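You operate a simulated robot arm through the tools that you are given. There is no shell and no other tool.

You are at the controls of a simulated robot arm. One attempt, no reset.

Task
Open the shut-off slider and run about 60 mL of powder into the small jar with the orange foot.
Fine: stand the jar in the pocket and turn to FILL first; go by the display; close the slider before you turn back to LOAD; spill none, leave the other small jars.

It is judged by the outcome, as a careful person would: the job done as asked, and still so three seconds after it is handed in. It fails if anything else is knocked over, pushed out of place, dropped, spilled or broken.

Robot
A 7-joint arm with a two-finger parallel gripper, fixed in place. Base frame: the origin is at the foot of the arm, x ahead of it, y to its left, z up; the work surface is at about z = 868. Lengths are in mm, angles in rad, forces in N, time in s.
With the tool pointing down near the work surface it reaches from about 240 to 680 mm from the base axis. Its first joint turns from -1.152 to 1.152 rad. Payload 2.4 kg.
The TCP is the grasp point between the finger pads, 30 mm short of the fingertips. In the tool frame z runs along the fingers and y along their closing line. The gripper opens to 94 mm. The fingers are 28 mm wide and 10 mm thick; the gripper's body (50 by 96 mm) begins 55 mm behind the TCP.
Orientation is told as [roll, pitch, yaw] about the base's x, y, z axes, in that order, counted from this pose: with the fingers straight down and closing along the base's y, the tool's x points along the base's -x, its y along +y and its z along -z.

Tools
- The arm moves only by the tool nudge_tool. Its argument "deltas" is a list of rows, each a list of 7 numbers: the closure in counts, from 0 (fully open) to 255 (shut), then the shift along the base's x, y, z in m, then the turn, a rotation vector about the base's x, y, z in rad. In form: [[jaw, x, y, z, rx, ry, rz], ...]. A call has 1 to 20 rows; each row shifts and turns the commanded pose from where the row before left it. A row lasts 0.2 s, in which the tool goes at most 50 mm and 0.15 rad; a call with a longer step from one row to the next is refused whole, and so is a gripper value outside its range. A pose out of reach is approached as far as the arm can. The call stops where the force on the tool passes 90 N (or 10 N more than at its start, if that is more) or the arm is blocked; 0.2 s more then pass. The fingers move at their own pace (about 153 mm/s each) and stop on an object; they squeeze with about 33 N. The grip force told is the motor's: it shows also when the fingers shut on nothing. Time passes only in rows, and 0.2 s behind the last, so rows that do not move let the fingers close. The reply holds the time, the measured pose of the TCP, the force on the tool along the base axes, the opening and the grip force, in the units named above and with some noise, with the torque about the TCP (base axes, N m) and any sound that the robot's microphone picked up.
- Cameras (640 x 400 px; columns grow to the right, rows downward): "scene" is fixed at [34.3, 465.1, 1456.1]; the picture's right is [-0.80, -0.59, 0.00], its down [-0.27, 0.37, -0.89] and it looks along [0.53, -0.72, -0.46] (base axes); focal length 340 px, centre (320, 200). "wrist" rides on the gripper at [76, 14, -102] in the tool frame; the picture's right is [-0.18, 0.98, 0.00], its down [-0.75, -0.14, -0.64] and it looks along [-0.63, -0.12, 0.77] (tool axes); focal length 243 px, centre (320, 200). There is no depth. A picture from a camera that has moved, and an enlarged one, comes with that camera's place and axes in the base frame and with its lens.
- capture(camera): a new picture of that camera. No time passes.
- zoom(camera, box): a new picture of the part [left, top, right, bottom] of that camera's present view, enlarged. No time passes.
- sign_off(): hands the job in; it is judged then, once.

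Places have to be worked out from the pictures, the camera data and where the tool is seen. Open the gripper and draw the arm clear of the work before you hand the job in, unless the task says otherwise.

The tools are called after "Emit:" by a JSON object that holds its "fn" and its "kwargs". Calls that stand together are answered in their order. nudge_tool: Moves the arm, as the interface text tells. Its arguments: {"type":"object","properties":{"deltas":{"type":"array","items":{"type":"array","items":{"type":"number"}}}},"required":["deltas"]} The other tools are called the same way: capture (camera) takes a picture; zoom (camera, box) takes an enlarged picture of a part of a camera's view; sign_off () hands the job in.

At the start:

```text
clock: 0.0
tool_pos: [431.7, -47.4, 1261.4]
orientation: [0.001, -0.001, 0.0]
wrist_force: [1.1, -0.8, 0.5]
torque: [0.03, 0.0, 0.0]
width: 94.0
grip_force: 0.0
```

scene: 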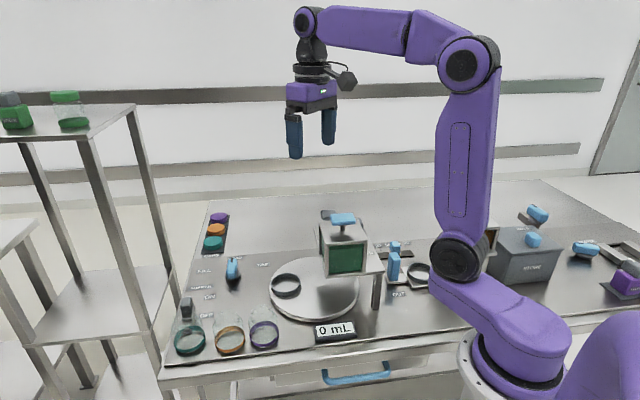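
wrist: 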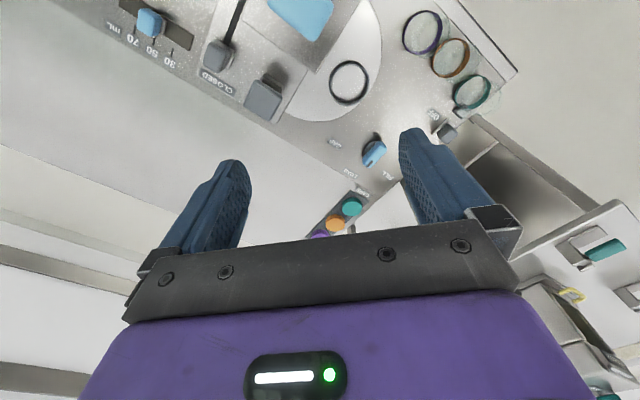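

I begin by looking closely at the scene to find the jars, the turntable, the knobs and the slider.

Emit:
{"fn": "zoom", "kwargs": {"camera": "scene", "box": [150, 190, 310, 370]}}

Emit:
{"fn": "zoom", "kwargs": {"camera": "scene", "box": [260, 190, 440, 350]}}

Emit:
{"fn": "zoom", "kwargs": {"camera": "scene", "box": [440, 180, 640, 330]}}

Emit:
{"fn": "zoom", "kwargs": {"camera": "wrist", "box": [90, 0, 330, 150]}}

Emit:
{"fn": "zoom", "kwargs": {"camera": "wrist", "box": [300, 0, 540, 250]}}

```text
2.22 times, centred on (230, 280) of scene
camera zoom: at [34.3, 465.1, 1456.1], right [-0.8, -0.59, 0.0], down [-0.27, 0.37, -0.89], along [0.53, -0.72, -0.46], focal length 756 px, centre (520, 22)
```

zoom: 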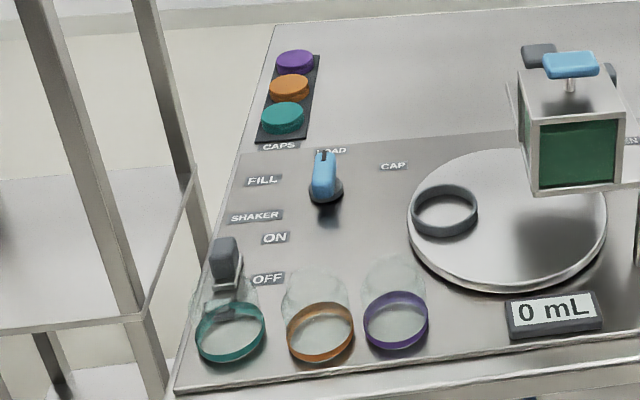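

```text
2.50 times, centred on (350, 270) of scene
camera zoom: at [34.3, 465.1, 1456.1], right [-0.8, -0.59, 0.0], down [-0.27, 0.37, -0.89], along [0.53, -0.72, -0.46], focal length 850 px, centre (245, 25)
```

zoom: 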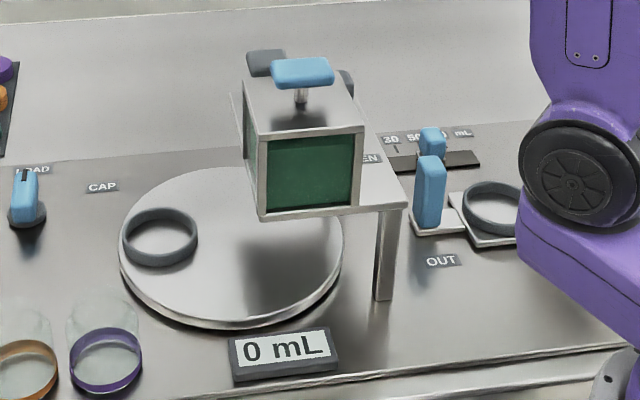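

```text
2.67 times, centred on (540, 255) of scene
camera zoom: at [34.3, 465.1, 1456.1], right [-0.8, -0.59, 0.0], down [-0.27, 0.37, -0.89], along [0.53, -0.72, -0.46], focal length 907 px, centre (-267, 53)
```

zoom: 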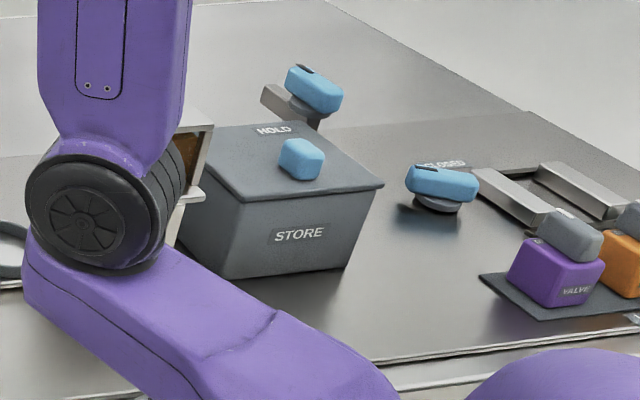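

```text
2.67 times, centred on (210, 75) of wrist
camera zoom: at [354.5, -32.9, 1364.4], right [0.18, 0.98, 0.0], down [0.75, -0.14, 0.64], along [0.63, -0.12, -0.77], focal length 647 px, centre (613, 533)
```

zoom: 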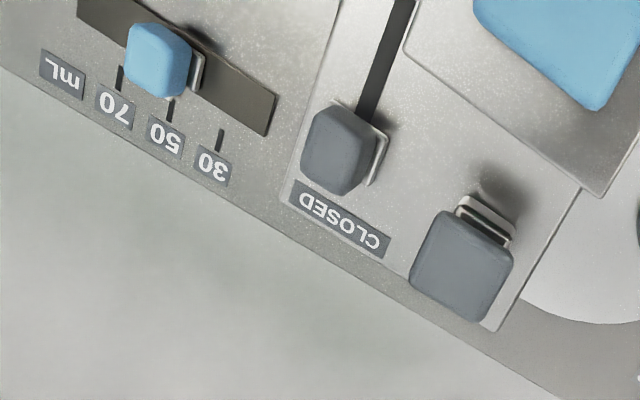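

```text
1.60 times, centred on (420, 125) of wrist
camera zoom: at [354.5, -32.9, 1364.4], right [0.18, 0.98, 0.0], down [0.75, -0.14, 0.64], along [0.63, -0.12, -0.77], focal length 388 px, centre (160, 320)
```

zoom: 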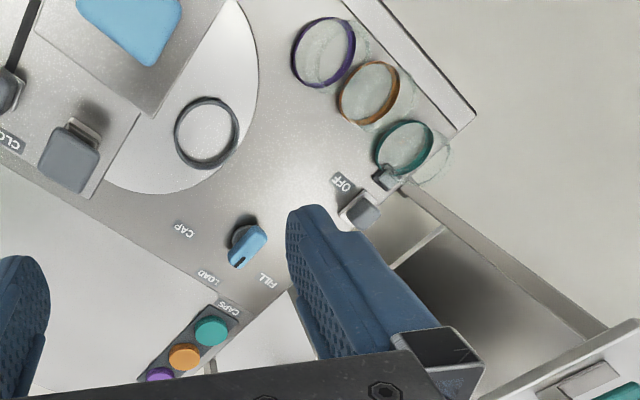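

The layout so far: the orange-foot jar is near (476, 177) and the empty pocket ring is near (484, -5). The selector knob is near (625, 42), and the shut-off slider "CLOSED" sits on the hopper plate near (390, -180, 990). I'll move the wrist camera back for a better view of the hopper's controls.

Emit:
{"fn": "nudge_tool", "kwargs": {"deltas": [[0, -0.04, -0.03, 0.01, 0, 0, 0], [0, -0.04, -0.03, 0.01, 0, 0, 0], [0, -0.04, -0.02, 0.01, 0, 0, 0]]}}

Emit:
{"fn": "capture", "kwargs": {"camera": "wrist"}}

Emit:
{"fn": "capture", "kwargs": {"camera": "scene"}}

```text
refused: row 1 steps farther than a row can; nothing moved
```

```text
taken
camera wrist: at [354.5, -32.9, 1364.4], right [0.18, 0.98, 0.0], down [0.75, -0.14, 0.64], along [0.63, -0.12, -0.77], focal length 243 px, centre (320, 200)
```

wrist: 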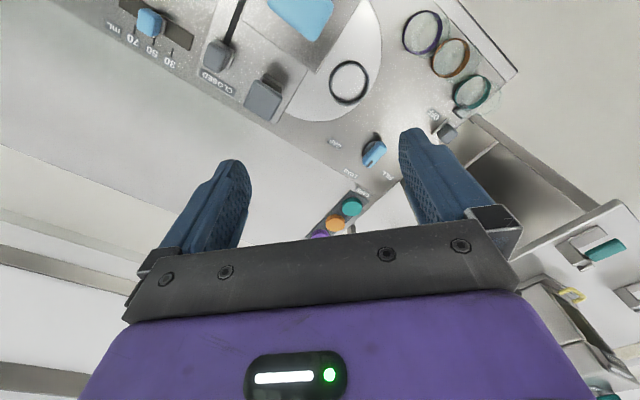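

```text
taken
```

scene: 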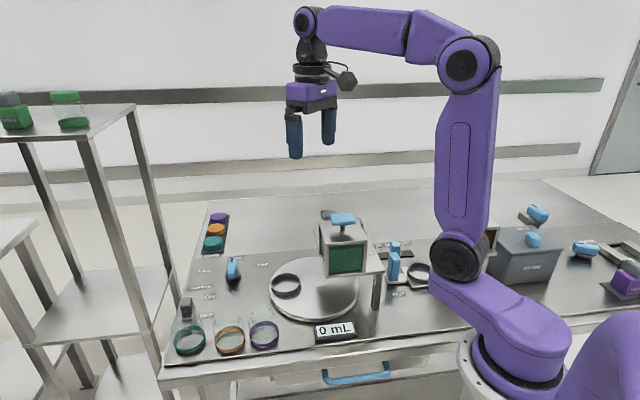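

That step was 51 mm and was refused, so I'll send the same move in smaller steps.

Emit:
{"fn": "nudge_tool", "kwargs": {"deltas": [[0, -0.03, -0.02, 0.01, 0, 0, 0], [0, -0.03, -0.02, 0.01, 0, 0, 0], [0, -0.03, -0.02, 0.01, 0, 0, 0], [0, -0.03, -0.02, 0.01, 0, 0, 0], [0, 0, 0, 0, 0, 0, 0]]}}

Emit:
{"fn": "capture", "kwargs": {"camera": "wrist"}}

```text
clock: 1.2
tool_pos: [305.0, -128.8, 1298.7]
orientation: [0.001, 0.0, 0.0]
wrist_force: [-0.1, 0.8, 0.3]
torque: [0.0, 0.04, -0.01]
width: 94.0
grip_force: 0.0
```

```text
taken
camera wrist: at [230.2, -114.7, 1400.9], right [0.18, 0.98, 0.0], down [0.75, -0.14, 0.64], along [0.63, -0.12, -0.77], focal length 243 px, centre (320, 200)
```

wrist: 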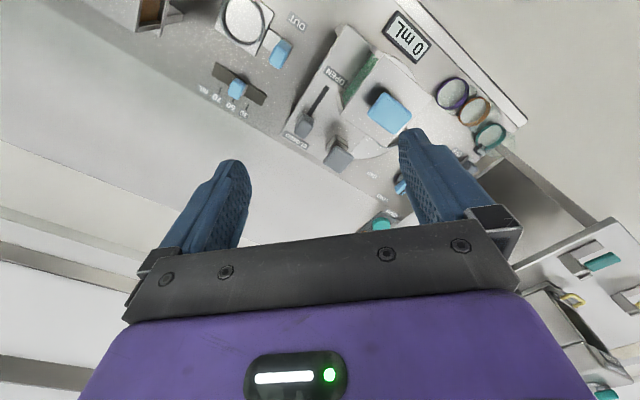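

Emit:
{"fn": "zoom", "kwargs": {"camera": "wrist", "box": [270, 20, 430, 180]}}

Emit:
{"fn": "zoom", "kwargs": {"camera": "wrist", "box": [110, 0, 310, 130]}}

```text
2.50 times, centred on (350, 100) of wrist
camera zoom: at [230.2, -114.7, 1400.9], right [0.18, 0.98, 0.0], down [0.75, -0.14, 0.64], along [0.63, -0.12, -0.77], focal length 606 px, centre (245, 450)
```

zoom: 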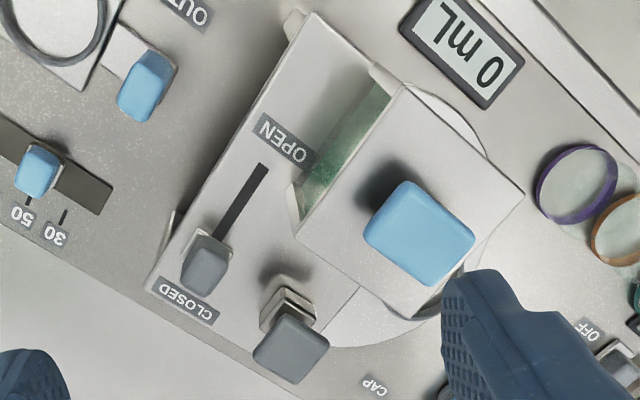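

```text
3.08 times, centred on (210, 65) of wrist
camera zoom: at [230.2, -114.7, 1400.9], right [0.18, 0.98, 0.0], down [0.75, -0.14, 0.64], along [0.63, -0.12, -0.77], focal length 746 px, centre (658, 615)
```

zoom: 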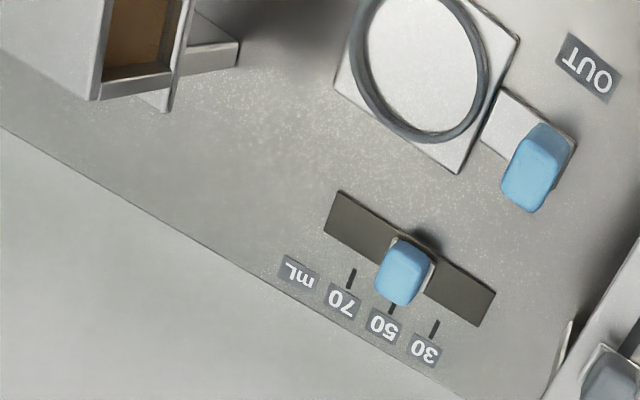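

The shut-off slider is the grey knob in the slot marked CLOSED to OPEN on the green hopper's plate, while the mL slider belongs to another unit. The slot runs along roughly (-0.7, +0.7). Next I'll move over to view the jars and the selector knob.

Emit:
{"fn": "nudge_tool", "kwargs": {"deltas": [[0, 0.005, 0.045, -0.015, 0, 0, 0], [0, 0.005, 0.045, -0.015, 0, 0, 0], [0, 0.005, 0.045, -0.015, 0, 0, 0], [0, 0.005, 0.045, -0.015, 0, 0, 0], [0, 0.005, 0.045, -0.015, 0, 0, 0], [0, 0.005, 0.045, -0.015, 0, 0, 0], [0, 0, 0, 0, 0, 0, 0]]}}

Emit:
{"fn": "capture", "kwargs": {"camera": "wrist"}}

Emit:
{"fn": "zoom", "kwargs": {"camera": "wrist", "box": [240, 40, 420, 200]}}

Emit:
{"fn": "zoom", "kwargs": {"camera": "scene", "box": [160, 280, 300, 370]}}

```text
clock: 2.8
tool_pos: [336.6, 144.5, 1209.6]
orientation: [0.0, 0.001, -0.002]
wrist_force: [0.6, 0.5, 0.6]
torque: [-0.04, 0.01, -0.02]
width: 93.8
grip_force: 0.1
```

```text
taken
camera wrist: at [261.2, 157.3, 1311.8], right [0.18, 0.98, 0.0], down [0.75, -0.14, 0.64], along [0.63, -0.12, -0.77], focal length 243 px, centre (320, 200)
```

wrist: 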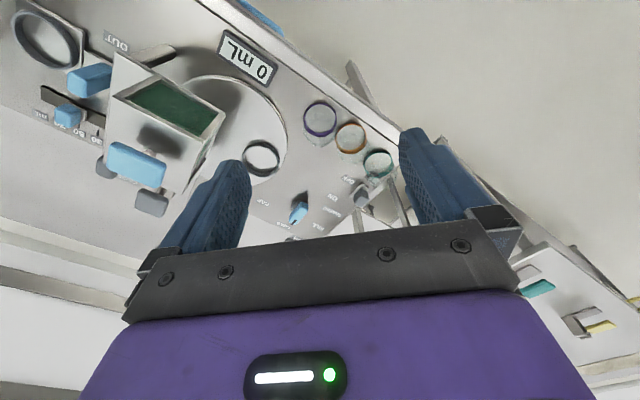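

```text
2.50 times, centred on (330, 120) of wrist
camera zoom: at [261.2, 157.3, 1311.8], right [0.18, 0.98, 0.0], down [0.75, -0.14, 0.64], along [0.63, -0.12, -0.77], focal length 606 px, centre (295, 400)
```

zoom: 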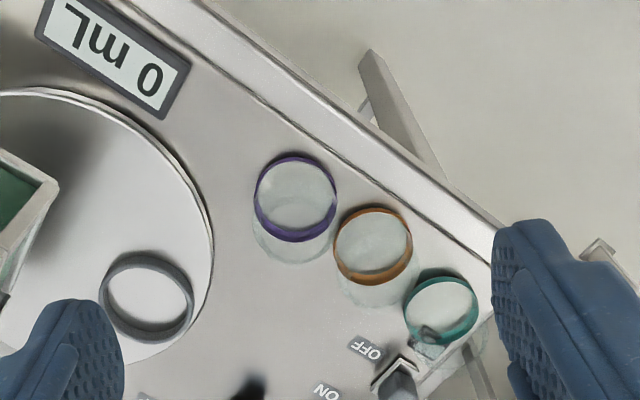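

```text
4.44 times, centred on (230, 325) of scene
camera zoom: at [34.3, 465.1, 1456.1], right [-0.8, -0.59, 0.0], down [-0.27, 0.37, -0.89], along [0.53, -0.72, -0.46], focal length 1512 px, centre (720, -356)
```

zoom: 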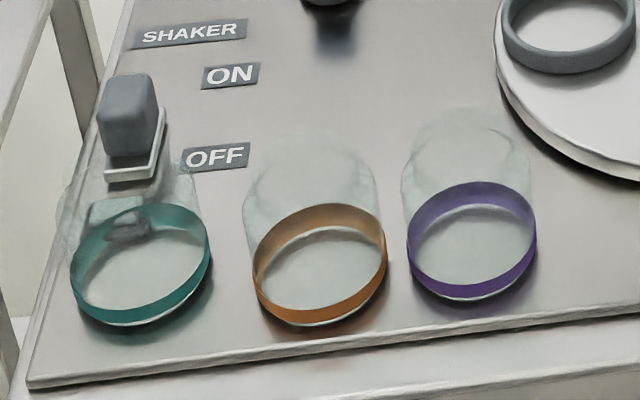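

The orange jar is at about (478, 177) with a body about 62 mm wide, and its neighbours are 71 and 79 mm away along the diagonal. Now I'll look at the selector knob's labels and pointer.

Emit:
{"fn": "zoom", "kwargs": {"camera": "wrist", "box": [240, 160, 370, 250]}}

Emit:
{"fn": "zoom", "kwargs": {"camera": "scene", "box": [190, 220, 280, 300]}}

```text
4.44 times, centred on (305, 205) of wrist
camera zoom: at [261.2, 157.3, 1311.8], right [0.18, 0.98, 0.0], down [0.75, -0.14, 0.64], along [0.63, -0.12, -0.77], focal length 1078 px, centre (387, 178)
```

zoom: 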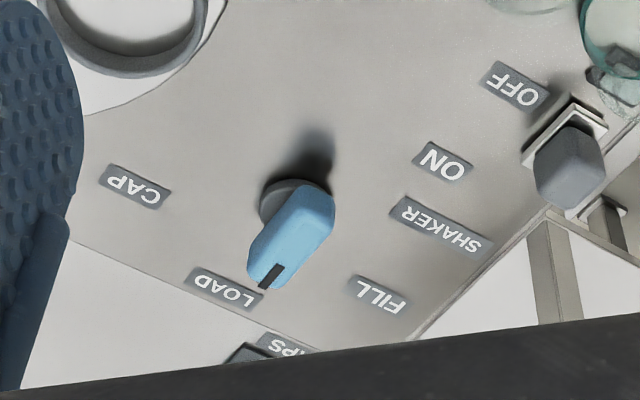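

```text
5.00 times, centred on (235, 260) of scene
camera zoom: at [34.3, 465.1, 1456.1], right [-0.8, -0.59, 0.0], down [-0.27, 0.37, -0.89], along [0.53, -0.72, -0.46], focal length 1701 px, centre (745, -100)
```

zoom: 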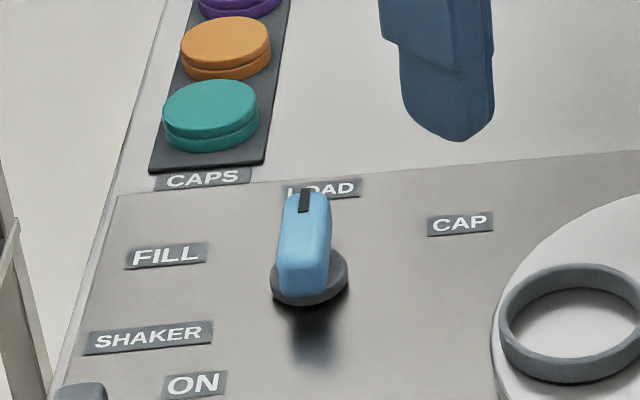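

The knob is at about (627, 37). Its bar points to LOAD at about -43°, and FILL is about 60° counter-clockwise from there. To keep the camera away from the hopper when I place the jar, I'll test whether the tool can turn to yaw -135° (fingers still closing along the slot diagonal) here in free space.

Emit:
{"fn": "nudge_tool", "kwargs": {"deltas": [[0, 0.005, 0, 0, 0, 0, -0.1475], [0, 0.005, 0, 0, 0, 0, -0.1475], [0, 0.005, 0, 0, 0, 0, -0.1475], [0, 0.005, 0, 0, 0, 0, -0.1475], [0, 0.005, 0, 0, 0, 0, -0.1475], [0, 0.005, 0, 0, 0, 0, -0.1475], [0, 0.005, 0, 0, 0, 0, -0.1475], [0, 0.005, 0, 0, 0, 0, -0.1475], [0, 0.005, 0, 0, 0, 0, -0.1475], [0, 0.005, 0, 0, 0, 0, -0.1475], [0, 0, 0, 0, 0, 0, -0.1475], [0, 0, 0, 0, 0, 0, -0.1475], [0, 0, 0, 0, 0, 0, -0.1475], [0, 0, 0, 0, 0, 0, -0.1475], [0, 0, 0, 0, 0, 0, -0.1475], [0, 0, 0, 0, 0, 0, -0.1437], [0, 0, 0, 0, 0, 0, 0]]}}

Emit:
{"fn": "capture", "kwargs": {"camera": "wrist"}}

Emit:
{"fn": "capture", "kwargs": {"camera": "scene"}}

```text
clock: 6.4
tool_pos: [390.3, 143.3, 1211.0]
orientation: [0.001, 0.0, -2.359]
wrist_force: [0.4, -0.7, -0.1]
torque: [-0.02, -0.03, 0.02]
width: 94.2
grip_force: 0.1
```

```text
taken
camera wrist: at [455.0, 186.6, 1314.6], right [0.56, -0.83, 0.0], down [-0.63, -0.43, 0.64], along [-0.53, -0.36, -0.77], focal length 243 px, centre (320, 200)
```

wrist: 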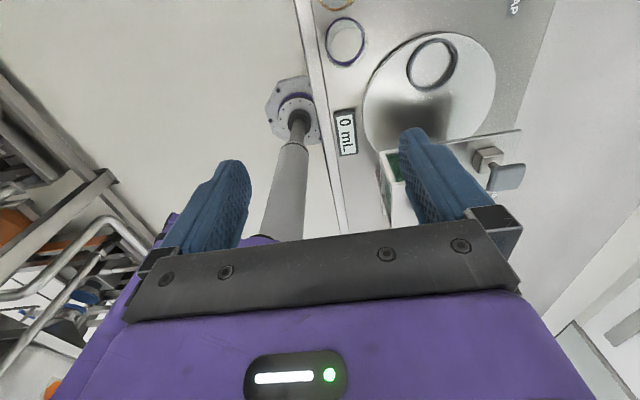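

```text
taken
```

scene: 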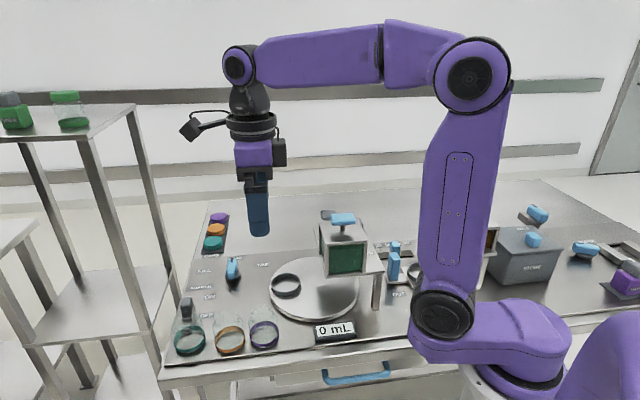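

Yaw -135° is reachable and the camera now sits on the far side. I'll move over the orange jar at (478, 177.5) and stop at a safe height to check alignment.

Emit:
{"fn": "nudge_tool", "kwargs": {"deltas": [[0, 0.044, 0.017, 0, 0, 0, 0], [0, 0.044, 0.017, 0, 0, 0, 0], [0, 0, 0, -0.045, 0, 0, 0], [0, 0, 0, -0.045, 0, 0, 0], [0, 0, 0, -0.045, 0, 0, 0], [0, 0, 0, 0, 0, 0, 0]]}}

Emit:
{"fn": "capture", "kwargs": {"camera": "wrist"}}

Emit:
{"fn": "zoom", "kwargs": {"camera": "scene", "box": [140, 200, 300, 370]}}

```text
clock: 7.8
tool_pos: [480.5, 174.2, 1074.7]
orientation: [0.0, 0.001, -2.356]
wrist_force: [-0.8, -0.1, 0.9]
torque: [0.0, 0.01, 0.0]
width: 93.7
grip_force: 0.0
```

```text
taken
camera wrist: at [543.8, 217.9, 1176.8], right [0.56, -0.83, 0.0], down [-0.63, -0.43, 0.64], along [-0.53, -0.36, -0.77], focal length 243 px, centre (320, 200)
```

wrist: 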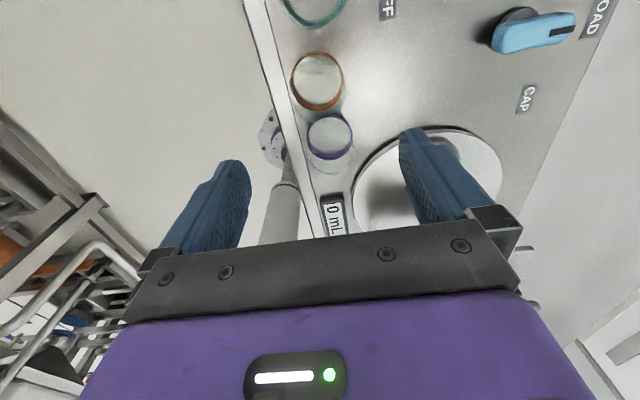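

```text
2.35 times, centred on (220, 285) of scene
camera zoom: at [34.3, 465.1, 1456.1], right [-0.8, -0.59, 0.0], down [-0.27, 0.37, -0.89], along [0.53, -0.72, -0.46], focal length 800 px, centre (555, 0)
```

zoom: 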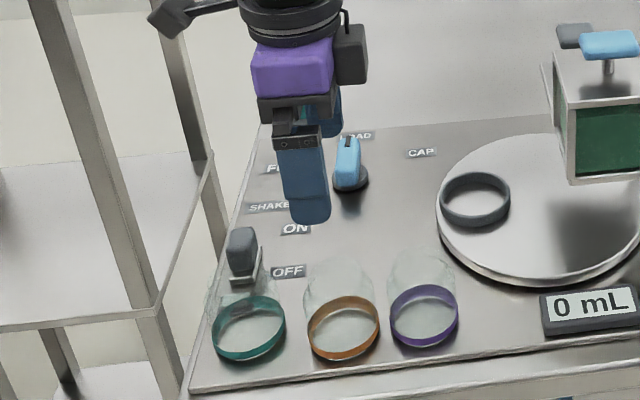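

The jar is visible at the top of the wrist view; I'll enlarge it to refine its position.

Emit:
{"fn": "zoom", "kwargs": {"camera": "wrist", "box": [260, 0, 400, 180]}}

Emit:
{"fn": "zoom", "kwargs": {"camera": "wrist", "box": [340, 100, 540, 240]}}

Emit:
{"fn": "zoom", "kwargs": {"camera": "wrist", "box": [460, 0, 640, 120]}}

```text
2.22 times, centred on (330, 90) of wrist
camera zoom: at [543.8, 217.9, 1176.8], right [0.56, -0.83, 0.0], down [-0.63, -0.43, 0.64], along [-0.53, -0.36, -0.77], focal length 539 px, centre (298, 444)
```

zoom: 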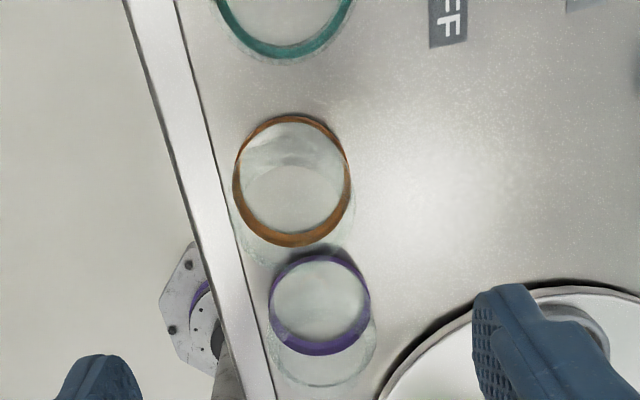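

```text
2.86 times, centred on (440, 170) of wrist
camera zoom: at [543.8, 217.9, 1176.8], right [0.56, -0.83, 0.0], down [-0.63, -0.43, 0.64], along [-0.53, -0.36, -0.77], focal length 693 px, centre (-23, 286)
```

zoom: 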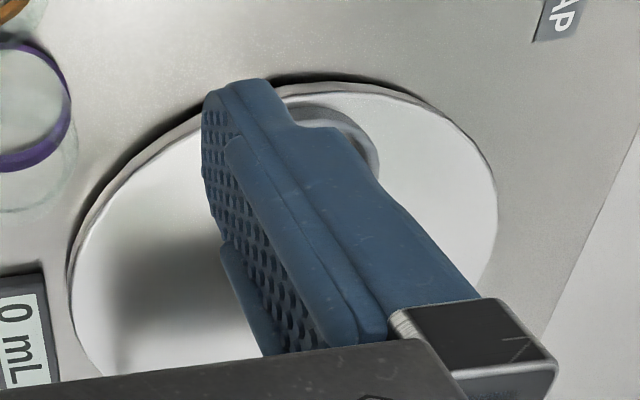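

```text
3.33 times, centred on (550, 60) of wrist
camera zoom: at [543.8, 217.9, 1176.8], right [0.56, -0.83, 0.0], down [-0.63, -0.43, 0.64], along [-0.53, -0.36, -0.77], focal length 809 px, centre (-447, 667)
```

zoom: 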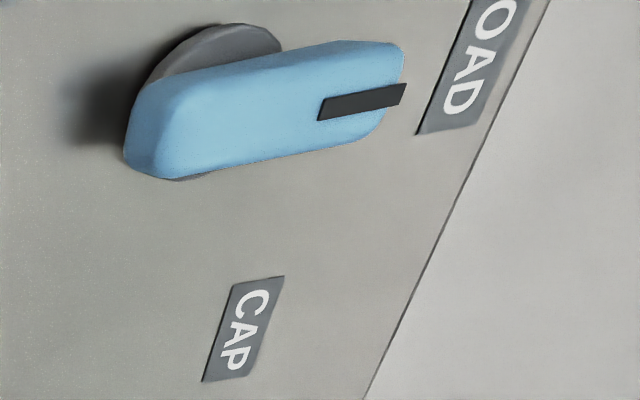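

The jar centre comes out at about (479.5, 178.5). I'll repeat the pose reading with a still row to judge the noise before descending.

Emit:
{"fn": "nudge_tool", "kwargs": {"deltas": [[0, 0, 0, 0, 0, 0, 0], [0, 0, 0, 0, 0, 0, 0]]}}

Emit:
{"fn": "nudge_tool", "kwargs": {"deltas": [[0, 0, 0, 0, 0, 0, 0]]}}

```text
clock: 8.4
tool_pos: [478.7, 173.5, 1073.2]
orientation: [-0.001, 0.001, -2.356]
wrist_force: [0.1, 0.9, -0.9]
torque: [0.0, 0.0, 0.01]
width: 94.1
grip_force: 0.0
```

```text
clock: 8.8
tool_pos: [480.8, 174.5, 1074.1]
orientation: [-0.002, 0.001, -2.356]
wrist_force: [-0.1, -0.3, -0.5]
torque: [-0.04, 0.01, -0.02]
width: 94.1
grip_force: 0.1
```

True TCP is about (480, 174, 1074.5). I'll shift +4.4 mm in y to line up with the jar, come down to just above the rim, and look again.

Emit:
{"fn": "nudge_tool", "kwargs": {"deltas": [[0, -0.0005, 0.0044, -0.03, 0, 0, 0], [0, 0, 0, -0.03, 0, 0, 0], [0, 0, 0, -0.02, 0, 0, 0], [0, 0, 0, 0, 0, 0, 0]]}}

Emit:
{"fn": "capture", "kwargs": {"camera": "wrist"}}

Emit:
{"fn": "zoom", "kwargs": {"camera": "scene", "box": [150, 230, 310, 370]}}

```text
clock: 9.8
tool_pos: [476.3, 181.7, 995.3]
orientation: [-0.001, 0.001, -2.356]
wrist_force: [-0.7, -0.2, -0.5]
torque: [-0.02, 0.0, 0.01]
width: 94.1
grip_force: 0.1
```

```text
taken
camera wrist: at [541.1, 225.6, 1098.2], right [0.56, -0.83, 0.0], down [-0.63, -0.43, 0.64], along [-0.53, -0.36, -0.77], focal length 243 px, centre (320, 200)
```

wrist: 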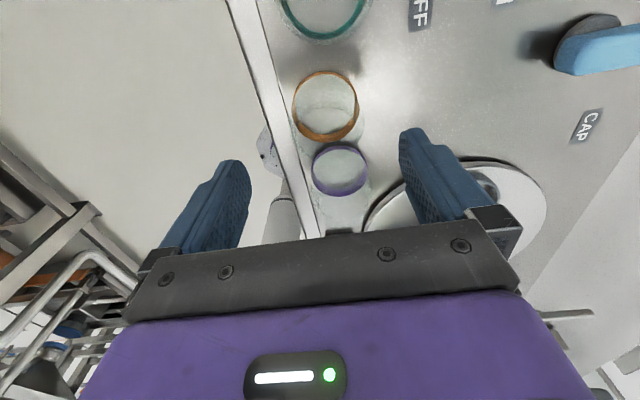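

```text
2.86 times, centred on (230, 300) of scene
camera zoom: at [34.3, 465.1, 1456.1], right [-0.8, -0.59, 0.0], down [-0.27, 0.37, -0.89], along [0.53, -0.72, -0.46], focal length 972 px, centre (577, -86)
```

zoom: 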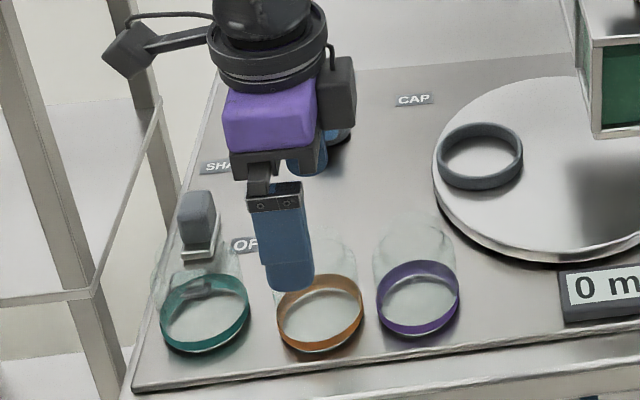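

The TCP now reads about (477.5, 181.8) against the jar at (480, 178.7), so I'll correct by (+2.3, -3). I'll descend partway with the fingers straddling the jar.

Emit:
{"fn": "nudge_tool", "kwargs": {"deltas": [[0, 0.0023, -0.003, -0.01, 0, 0, 0], [0, 0, 0, -0.02, 0, 0, 0], [0, 0, 0, -0.02, 0, 0, 0], [0, 0, 0, 0, 0, 0, 0]]}}

Emit:
{"fn": "zoom", "kwargs": {"camera": "wrist", "box": [180, 40, 500, 240]}}

Emit:
{"fn": "zoom", "kwargs": {"camera": "scene", "box": [170, 250, 290, 370]}}

```text
clock: 10.8
tool_pos: [479.8, 178.8, 945.2]
orientation: [0.001, -0.001, -2.357]
wrist_force: [-0.4, 0.0, 0.2]
torque: [0.02, 0.01, -0.01]
width: 94.0
grip_force: 0.1
```

```text
2.00 times, centred on (340, 140) of wrist
camera zoom: at [543.9, 221.8, 1048.4], right [0.57, -0.82, 0.0], down [-0.63, -0.43, 0.64], along [-0.53, -0.36, -0.77], focal length 485 px, centre (280, 320)
```

zoom: 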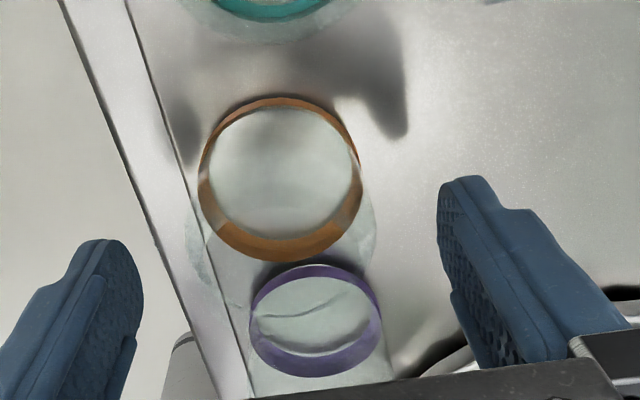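

```text
3.33 times, centred on (230, 310) of scene
camera zoom: at [34.3, 465.1, 1456.1], right [-0.8, -0.59, 0.0], down [-0.27, 0.37, -0.89], along [0.53, -0.72, -0.46], focal length 1134 px, centre (620, -167)
```

zoom: 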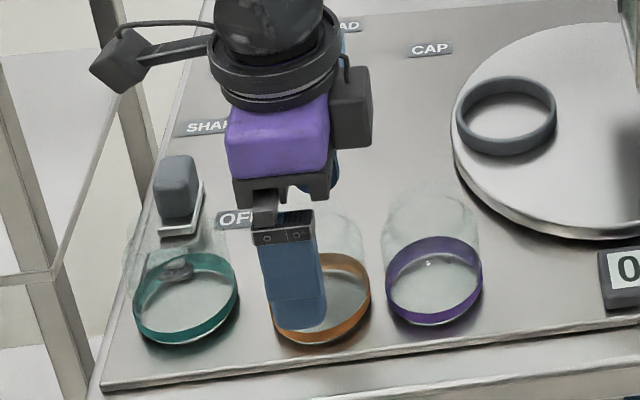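

Aligned to within about 1 mm of the jar. I'll lower to TCP z ≈ 921, which puts the fingertips about 23 mm above the jar's bottom, and close on the jar.

Emit:
{"fn": "nudge_tool", "kwargs": {"deltas": [[0, 0.0003, 0.0006, -0.013, 0, 0, 0], [0, 0, 0, -0.012, 0, 0, 0], [0, 0, 0, 0, 0, 0, 0]]}}

Emit:
{"fn": "zoom", "kwargs": {"camera": "wrist", "box": [180, 40, 500, 240]}}

Emit:
{"fn": "zoom", "kwargs": {"camera": "scene", "box": [170, 250, 290, 370]}}

```text
clock: 11.6
tool_pos: [480.1, 178.6, 921.6]
orientation: [0.001, 0.0, -2.357]
wrist_force: [-0.3, 0.1, -0.5]
torque: [0.01, 0.01, 0.0]
width: 93.9
grip_force: 0.1
```

```text
2.00 times, centred on (340, 140) of wrist
camera zoom: at [544.5, 221.9, 1024.6], right [0.57, -0.82, 0.0], down [-0.63, -0.43, 0.64], along [-0.53, -0.36, -0.77], focal length 485 px, centre (280, 320)
```

zoom: 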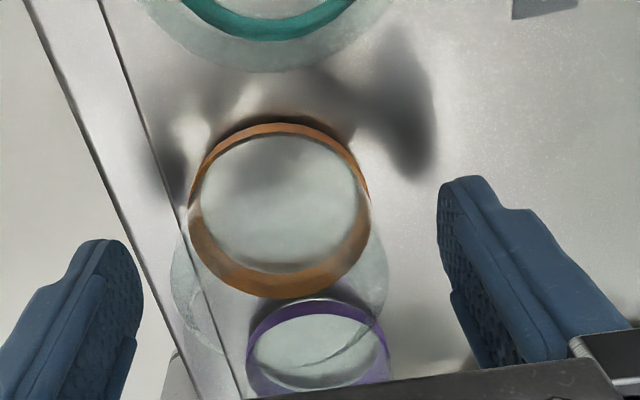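

```text
3.33 times, centred on (230, 310) of scene
camera zoom: at [34.3, 465.1, 1456.1], right [-0.8, -0.59, 0.0], down [-0.27, 0.37, -0.89], along [0.53, -0.72, -0.46], focal length 1134 px, centre (620, -167)
```

zoom: 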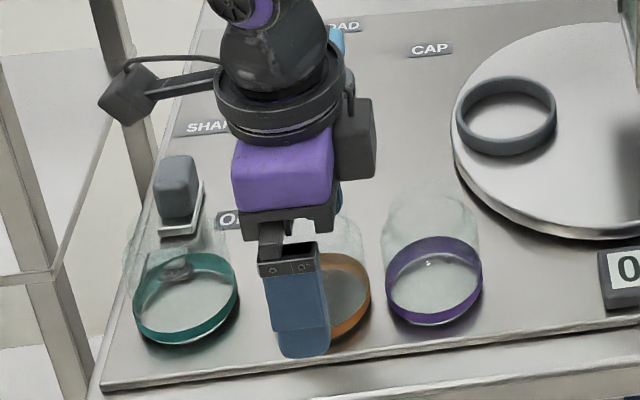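

Jar and tool axis coincide (columns 279 and 280), so I'll close the fingers on the jar.

Emit:
{"fn": "nudge_tool", "kwargs": {"deltas": [[80, 0, 0, 0, 0, 0, 0], [120, 0, 0, 0, 0, 0, 0], [160, 0, 0, 0, 0, 0, 0], [160, 0, 0, 0, 0, 0, 0]]}}

Emit:
{"fn": "zoom", "kwargs": {"camera": "wrist", "box": [180, 40, 500, 240]}}

```text
clock: 12.6
tool_pos: [479.7, 178.5, 921.3]
orientation: [-0.001, 0.0, -2.356]
wrist_force: [0.3, -0.9, 2.4]
torque: [0.06, 0.08, 0.01]
width: 58.9
grip_force: 33.2
```

```text
2.00 times, centred on (340, 140) of wrist
camera zoom: at [544.5, 221.8, 1024.8], right [0.56, -0.83, 0.0], down [-0.63, -0.43, 0.64], along [-0.53, -0.36, -0.77], focal length 485 px, centre (280, 320)
```

zoom: 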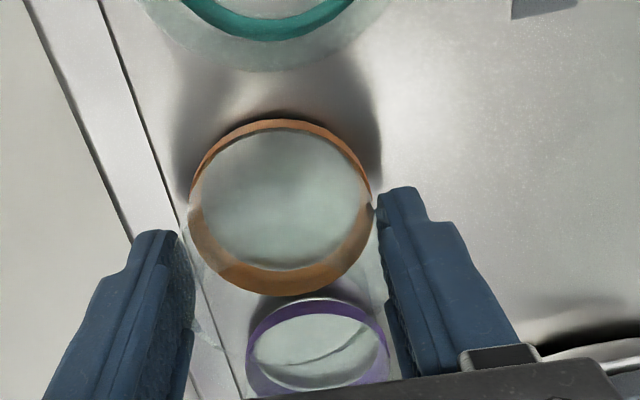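

The jar is gripped (58.9 mm, 33 N). I'll lift it straight up, slowly at first, and then check it.

Emit:
{"fn": "nudge_tool", "kwargs": {"deltas": [[160, 0, 0, 0.006, 0, 0, 0], [160, 0, 0, 0.012, 0, 0, 0], [160, 0, 0, 0.025, 0, 0, 0], [160, 0, 0, 0.03, 0, 0, 0], [160, 0, 0, 0.025, 0, 0, 0], [160, 0, 0, 0.012, 0, 0, 0], [160, 0, 0, 0, 0, 0, 0]]}}

Emit:
{"fn": "capture", "kwargs": {"camera": "wrist"}}

Emit:
{"fn": "capture", "kwargs": {"camera": "scene"}}

```text
clock: 14.2
tool_pos: [481.7, 179.8, 1031.1]
orientation: [0.0, 0.001, -2.356]
wrist_force: [-0.7, 0.5, -1.3]
torque: [0.01, -0.01, -0.01]
width: 58.8
grip_force: 32.5
```

```text
taken
camera wrist: at [545.9, 223.5, 1134.9], right [0.56, -0.83, 0.0], down [-0.63, -0.43, 0.64], along [-0.53, -0.36, -0.77], focal length 243 px, centre (320, 200)
```

wrist: 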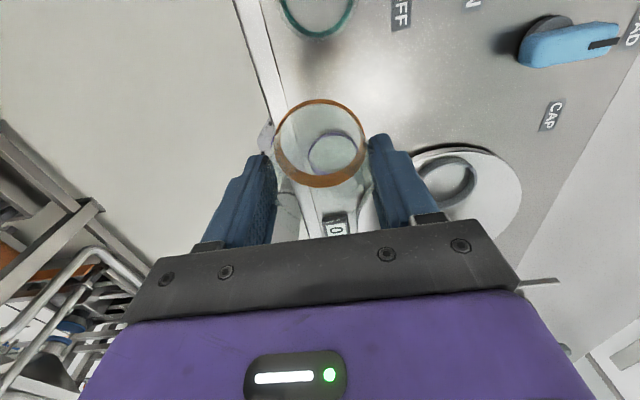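

```text
taken
```

scene: 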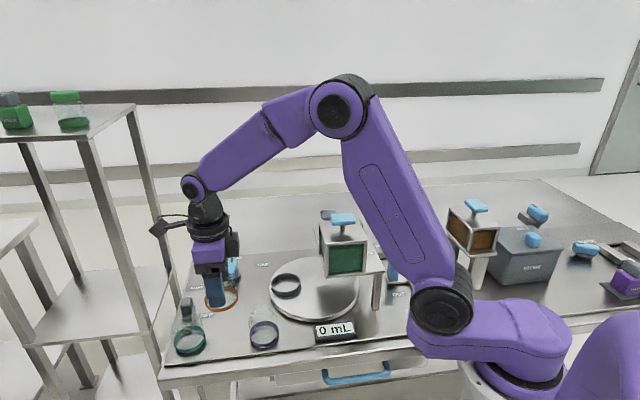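

The jar is lifted and held upright. Now I'll carry it across to above the pocket near (480, -2), keeping it high.

Emit:
{"fn": "nudge_tool", "kwargs": {"deltas": [[160, 0, -0.02, 0, 0, 0, 0], [160, 0, -0.035, 0, 0, 0, 0], [160, 0, -0.04, 0, 0, 0, 0], [160, 0, -0.04, 0, 0, 0, 0], [160, 0, -0.03, 0, 0, 0, 0], [160, 0, -0.015, 0, 0, 0, 0], [160, 0, 0, 0, 0, 0, 0], [160, 0, 0, 0, 0, 0, 0]]}}

Emit:
{"fn": "capture", "kwargs": {"camera": "wrist"}}

Emit:
{"fn": "capture", "kwargs": {"camera": "scene"}}

```text
clock: 16.0
tool_pos: [482.8, -2.2, 1031.6]
orientation: [-0.002, 0.001, -2.358]
wrist_force: [0.7, 0.2, -1.2]
torque: [0.02, 0.01, 0.01]
width: 58.4
grip_force: 32.3
```

```text
taken
camera wrist: at [545.8, 41.8, 1135.2], right [0.57, -0.82, 0.0], down [-0.63, -0.43, 0.64], along [-0.53, -0.36, -0.77], focal length 243 px, centre (320, 200)
```

wrist: 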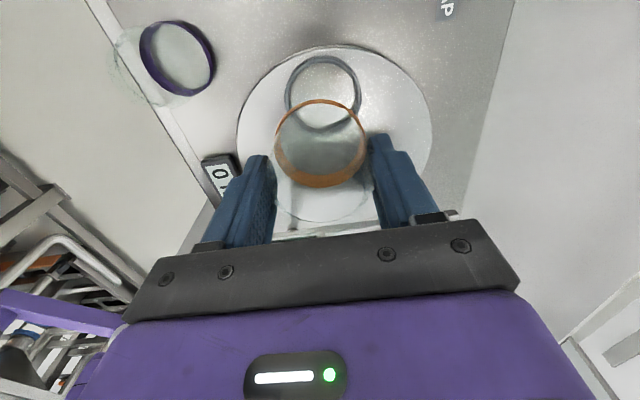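

```text
taken
```

scene: 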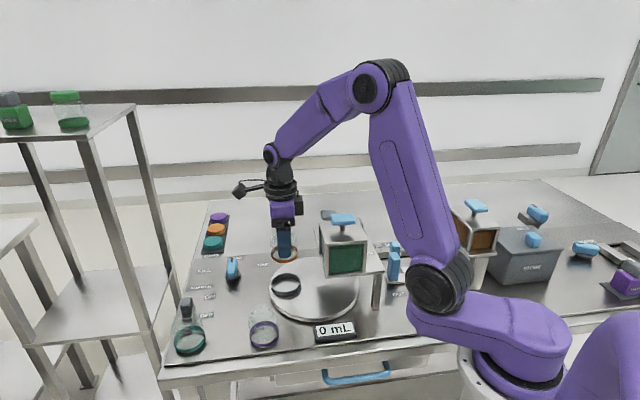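

Emit:
{"fn": "zoom", "kwargs": {"camera": "wrist", "box": [220, 40, 440, 220]}}

Emit:
{"fn": "zoom", "kwargs": {"camera": "scene", "box": [230, 180, 390, 340]}}

```text
2.22 times, centred on (330, 130) of wrist
camera zoom: at [545.8, 41.8, 1135.2], right [0.57, -0.82, 0.0], down [-0.63, -0.43, 0.64], along [-0.53, -0.36, -0.77], focal length 539 px, centre (298, 356)
```

zoom: 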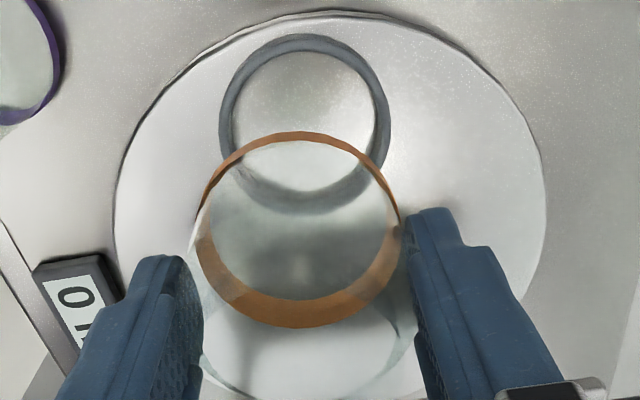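

```text
2.50 times, centred on (310, 260) of scene
camera zoom: at [34.3, 465.1, 1456.1], right [-0.8, -0.59, 0.0], down [-0.27, 0.37, -0.89], along [0.53, -0.72, -0.46], focal length 850 px, centre (345, 50)
```

zoom: 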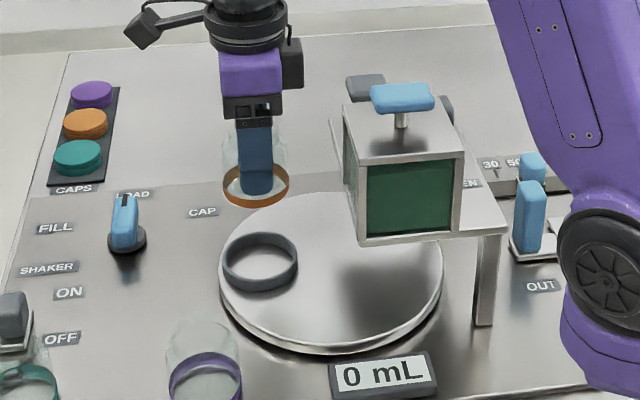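

From both views, corrected for perspective, the pocket centre is about (485, -3.6) with a 74 mm outer ring; TCP is at (482.2, -2). I'll correct by (+2.6, -1.6) and lower partway.

Emit:
{"fn": "nudge_tool", "kwargs": {"deltas": [[160, 0.0026, -0.0016, -0.015, 0, 0, 0], [160, 0, 0, -0.025, 0, 0, 0], [160, 0, 0, -0.015, 0, 0, 0], [160, 0, 0, 0, 0, 0, 0], [160, 0, 0, 0, 0, 0, 0]]}}

Emit:
{"fn": "zoom", "kwargs": {"camera": "wrist", "box": [220, 40, 440, 220]}}

Emit:
{"fn": "zoom", "kwargs": {"camera": "scene", "box": [230, 200, 350, 330]}}

```text
clock: 17.2
tool_pos: [482.6, -3.2, 976.7]
orientation: [-0.001, 0.001, -2.357]
wrist_force: [0.6, 0.0, -1.3]
torque: [0.0, 0.0, -0.05]
width: 58.6
grip_force: 32.8
```

```text
2.22 times, centred on (330, 130) of wrist
camera zoom: at [547.2, 40.1, 1079.4], right [0.57, -0.82, 0.0], down [-0.63, -0.43, 0.64], along [-0.53, -0.36, -0.77], focal length 539 px, centre (298, 356)
```

zoom: 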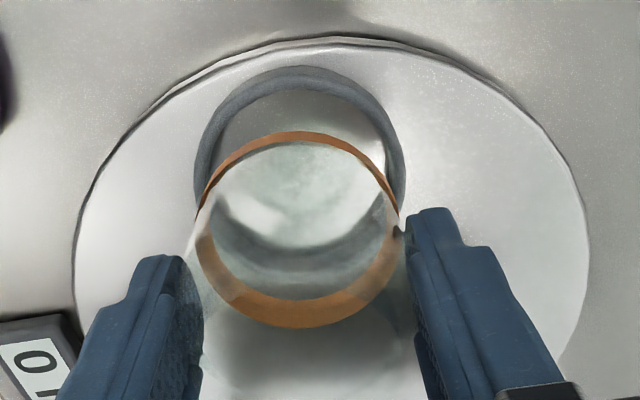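

```text
3.08 times, centred on (290, 265) of scene
camera zoom: at [34.3, 465.1, 1456.1], right [-0.8, -0.59, 0.0], down [-0.27, 0.37, -0.89], along [0.53, -0.72, -0.46], focal length 1047 px, centre (412, 0)
```

zoom: 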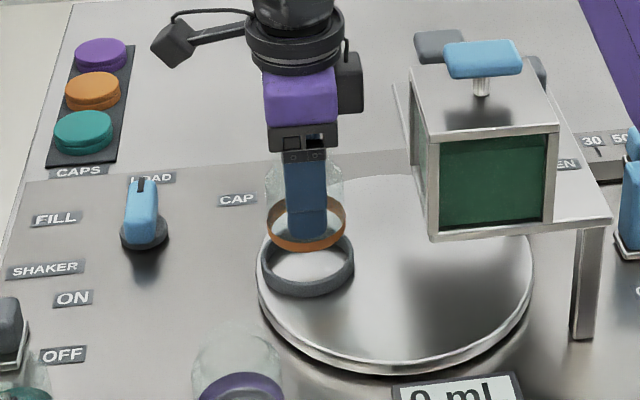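

Jar and ring are aligned within about 1 mm. I'll nudge half a millimetre and lower so the jar bottom enters the ring, watching the force.

Emit:
{"fn": "nudge_tool", "kwargs": {"deltas": [[160, 0.0005, 0.0003, -0.008, 0, 0, 0], [160, 0, 0, -0.008, 0, 0, 0], [160, 0, 0, -0.006, 0, 0, 0], [160, 0, 0, 0, 0, 0, 0]]}}

Emit:
{"fn": "zoom", "kwargs": {"camera": "wrist", "box": [220, 40, 440, 220]}}

Emit:
{"fn": "zoom", "kwargs": {"camera": "scene", "box": [250, 220, 350, 320]}}

```text
clock: 18.2
tool_pos: [483.8, -2.7, 955.7]
orientation: [-0.001, -0.001, -2.357]
wrist_force: [-0.9, -1.1, -1.3]
torque: [0.02, -0.05, 0.0]
width: 58.5
grip_force: 33.3
```

```text
2.22 times, centred on (330, 130) of wrist
camera zoom: at [548.1, 41.3, 1057.8], right [0.57, -0.82, 0.0], down [-0.63, -0.43, 0.64], along [-0.53, -0.36, -0.77], focal length 539 px, centre (298, 356)
```

zoom: 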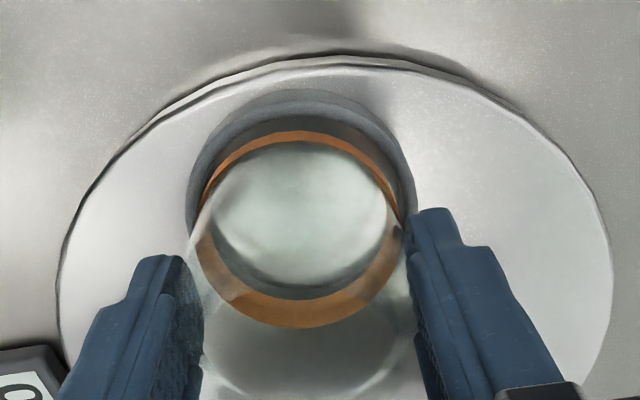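

```text
4.00 times, centred on (300, 270) of scene
camera zoom: at [34.3, 465.1, 1456.1], right [-0.8, -0.59, 0.0], down [-0.27, 0.37, -0.89], along [0.53, -0.72, -0.46], focal length 1361 px, centre (400, -80)
```

zoom: 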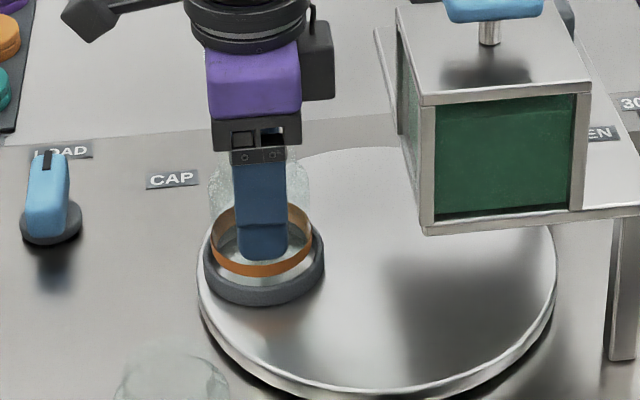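

The ring is now about 1 mm off toward -y relative to the jar. I'll correct by (-0.2, -1.4) and lower further into the ring.

Emit:
{"fn": "nudge_tool", "kwargs": {"deltas": [[160, -0.0002, -0.0014, 0, 0, 0, 0], [160, 0, 0, -0.004, 0, 0, 0], [160, 0, 0, 0, 0, 0, 0]]}}

Emit:
{"fn": "zoom", "kwargs": {"camera": "wrist", "box": [250, 60, 410, 200]}}

Emit:
{"fn": "zoom", "kwargs": {"camera": "scene", "box": [260, 240, 320, 310]}}

```text
clock: 19.0
tool_pos: [483.8, -2.0, 950.1]
orientation: [0.001, 0.0, -2.356]
wrist_force: [0.8, -0.2, -0.8]
torque: [0.01, 0.02, 0.0]
width: 58.5
grip_force: 32.8
```

```text
2.86 times, centred on (330, 130) of wrist
camera zoom: at [547.8, 40.3, 1054.4], right [0.57, -0.82, 0.0], down [-0.63, -0.43, 0.64], along [-0.53, -0.36, -0.77], focal length 693 px, centre (291, 400)
```

zoom: 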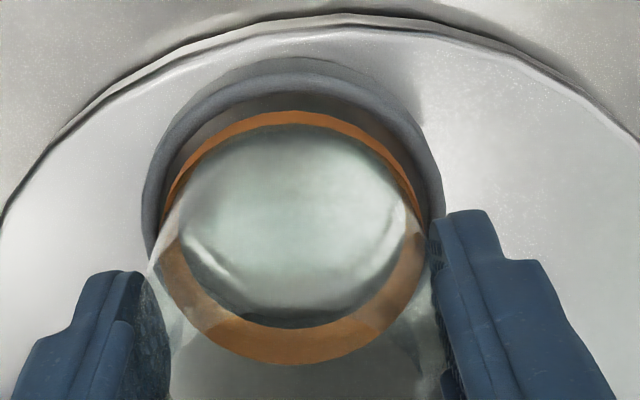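

```text
5.71 times, centred on (290, 275) of scene
camera zoom: at [34.3, 465.1, 1456.1], right [-0.8, -0.59, 0.0], down [-0.27, 0.37, -0.89], along [0.53, -0.72, -0.46], focal length 1944 px, centre (491, -229)
```

zoom: 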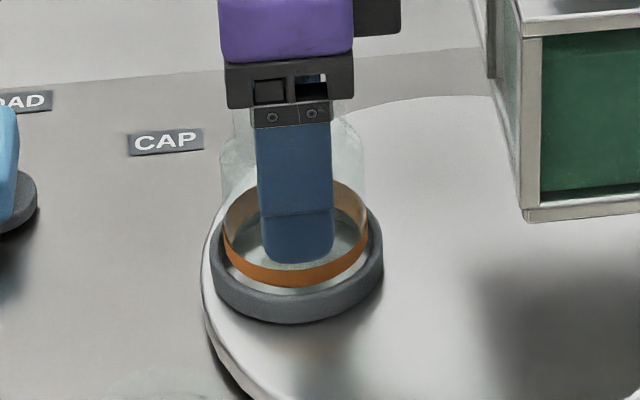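

The jar is centred in the ring to within about 0.6 mm in both views, with its bottom just at the ring top. I'll continue down in small steps, watching for contact force.

Emit:
{"fn": "nudge_tool", "kwargs": {"deltas": [[160, 0, 0, -0.003, 0, 0, 0], [160, 0, 0, -0.003, 0, 0, 0], [160, 0, 0, -0.002, 0, 0, 0], [160, 0, 0, 0, 0, 0, 0]]}}

Emit:
{"fn": "zoom", "kwargs": {"camera": "wrist", "box": [250, 60, 410, 200]}}

Emit:
{"fn": "zoom", "kwargs": {"camera": "scene", "box": [260, 240, 320, 310]}}

```text
clock: 20.0
tool_pos: [485.1, -2.5, 942.3]
orientation: [0.0, 0.0, -2.357]
wrist_force: [-0.8, 0.0, -1.6]
torque: [0.01, 0.0, 0.0]
width: 58.5
grip_force: 33.1
```

```text
2.86 times, centred on (330, 130) of wrist
camera zoom: at [547.9, 40.6, 1046.0], right [0.57, -0.82, 0.0], down [-0.63, -0.43, 0.64], along [-0.53, -0.36, -0.77], focal length 693 px, centre (291, 400)
```

zoom: 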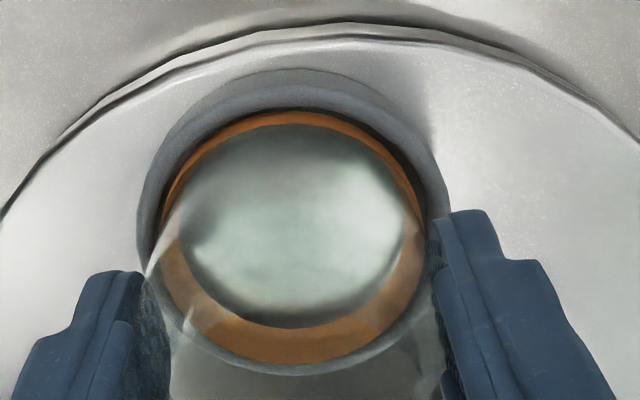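

```text
5.71 times, centred on (290, 275) of scene
camera zoom: at [34.3, 465.1, 1456.1], right [-0.8, -0.59, 0.0], down [-0.27, 0.37, -0.89], along [0.53, -0.72, -0.46], focal length 1944 px, centre (491, -229)
```

zoom: 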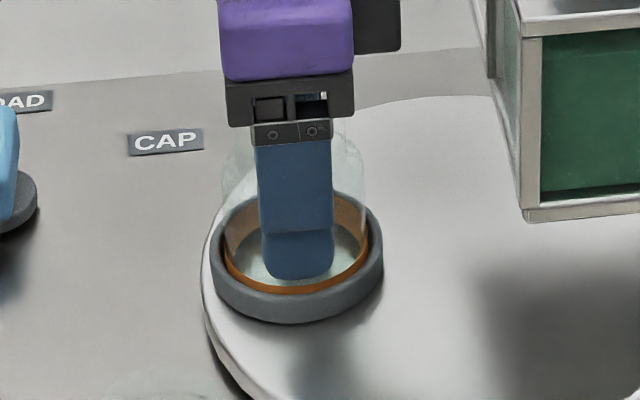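

The jar is inside the ring with no contact force yet. I'll continue in fine steps.

Emit:
{"fn": "nudge_tool", "kwargs": {"deltas": [[160, 0, 0, -0.001, 0, 0, 0], [160, 0, 0, -0.001, 0, 0, 0], [160, 0, 0, 0, 0, 0, 0]]}}

Emit:
{"fn": "nudge_tool", "kwargs": {"deltas": [[160, 0, 0, -0.001, 0, 0, 0], [160, 0, 0, -0.001, 0, 0, 0], [160, 0, 0, 0, 0, 0, 0]]}}

```text
clock: 20.8
tool_pos: [484.6, -4.8, 940.5]
orientation: [0.0, -0.001, -2.355]
wrist_force: [1.1, 0.1, -1.4]
torque: [-0.01, 0.01, -0.01]
width: 58.8
grip_force: 33.0
```

```text
clock: 21.6
tool_pos: [485.2, -4.3, 939.8]
orientation: [0.005, 0.004, -2.357]
wrist_force: [-2.9, -1.7, 30.9]
torque: [0.22, 0.55, -0.02]
width: 58.7
grip_force: 33.3
```

The jar bottom has touched down at TCP z ≈ 940 (jar bottom ≈ 887, which matches the turntable top). I'll ease up slightly to relieve the pressing force before opening.

Emit:
{"fn": "nudge_tool", "kwargs": {"deltas": [[160, 0, 0, 0.0008, 0, 0, 0], [160, 0, 0, 0, 0, 0, 0]]}}

Emit:
{"fn": "zoom", "kwargs": {"camera": "scene", "box": [260, 240, 320, 310]}}

Emit:
{"fn": "zoom", "kwargs": {"camera": "wrist", "box": [250, 60, 410, 200]}}

```text
clock: 22.2
tool_pos: [484.2, -3.8, 939.0]
orientation: [0.002, 0.001, -2.356]
wrist_force: [-0.9, -3.8, 21.6]
torque: [0.06, 0.0, 0.18]
width: 58.5
grip_force: 33.1
```

```text
5.71 times, centred on (290, 275) of scene
camera zoom: at [34.0, 465.0, 1456.1], right [-0.8, -0.59, 0.0], down [-0.27, 0.37, -0.89], along [0.53, -0.72, -0.46], focal length 1944 px, centre (491, -229)
```

zoom: 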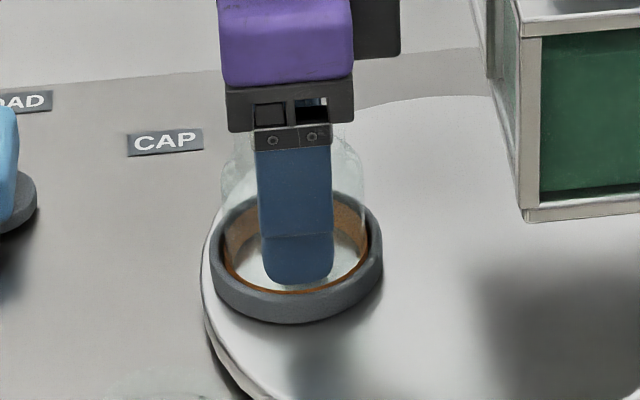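

```text
2.86 times, centred on (330, 130) of wrist
camera zoom: at [548.3, 40.0, 1043.1], right [0.57, -0.82, 0.0], down [-0.63, -0.43, 0.64], along [-0.53, -0.36, -0.77], focal length 693 px, centre (291, 400)
```

zoom: 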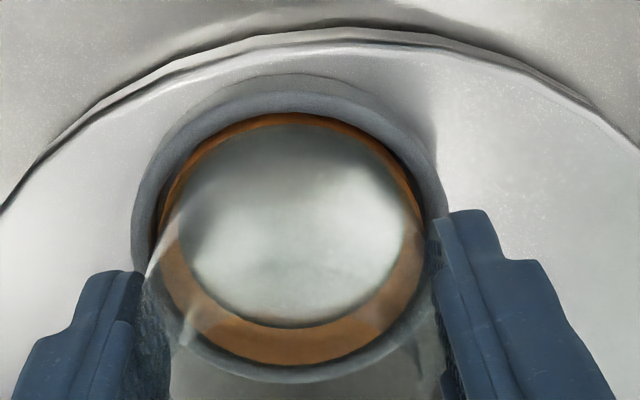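

Still 21 N, so I'll ease another millimetre up.

Emit:
{"fn": "nudge_tool", "kwargs": {"deltas": [[160, 0, 0, 0.001, 0, 0, 0], [160, 0, 0, 0, 0, 0, 0]]}}

```text
clock: 22.8
tool_pos: [484.2, -2.9, 939.6]
orientation: [-0.002, -0.002, -2.355]
wrist_force: [-0.3, -0.3, 8.0]
torque: [0.05, -0.24, -0.06]
width: 58.6
grip_force: 32.8
```

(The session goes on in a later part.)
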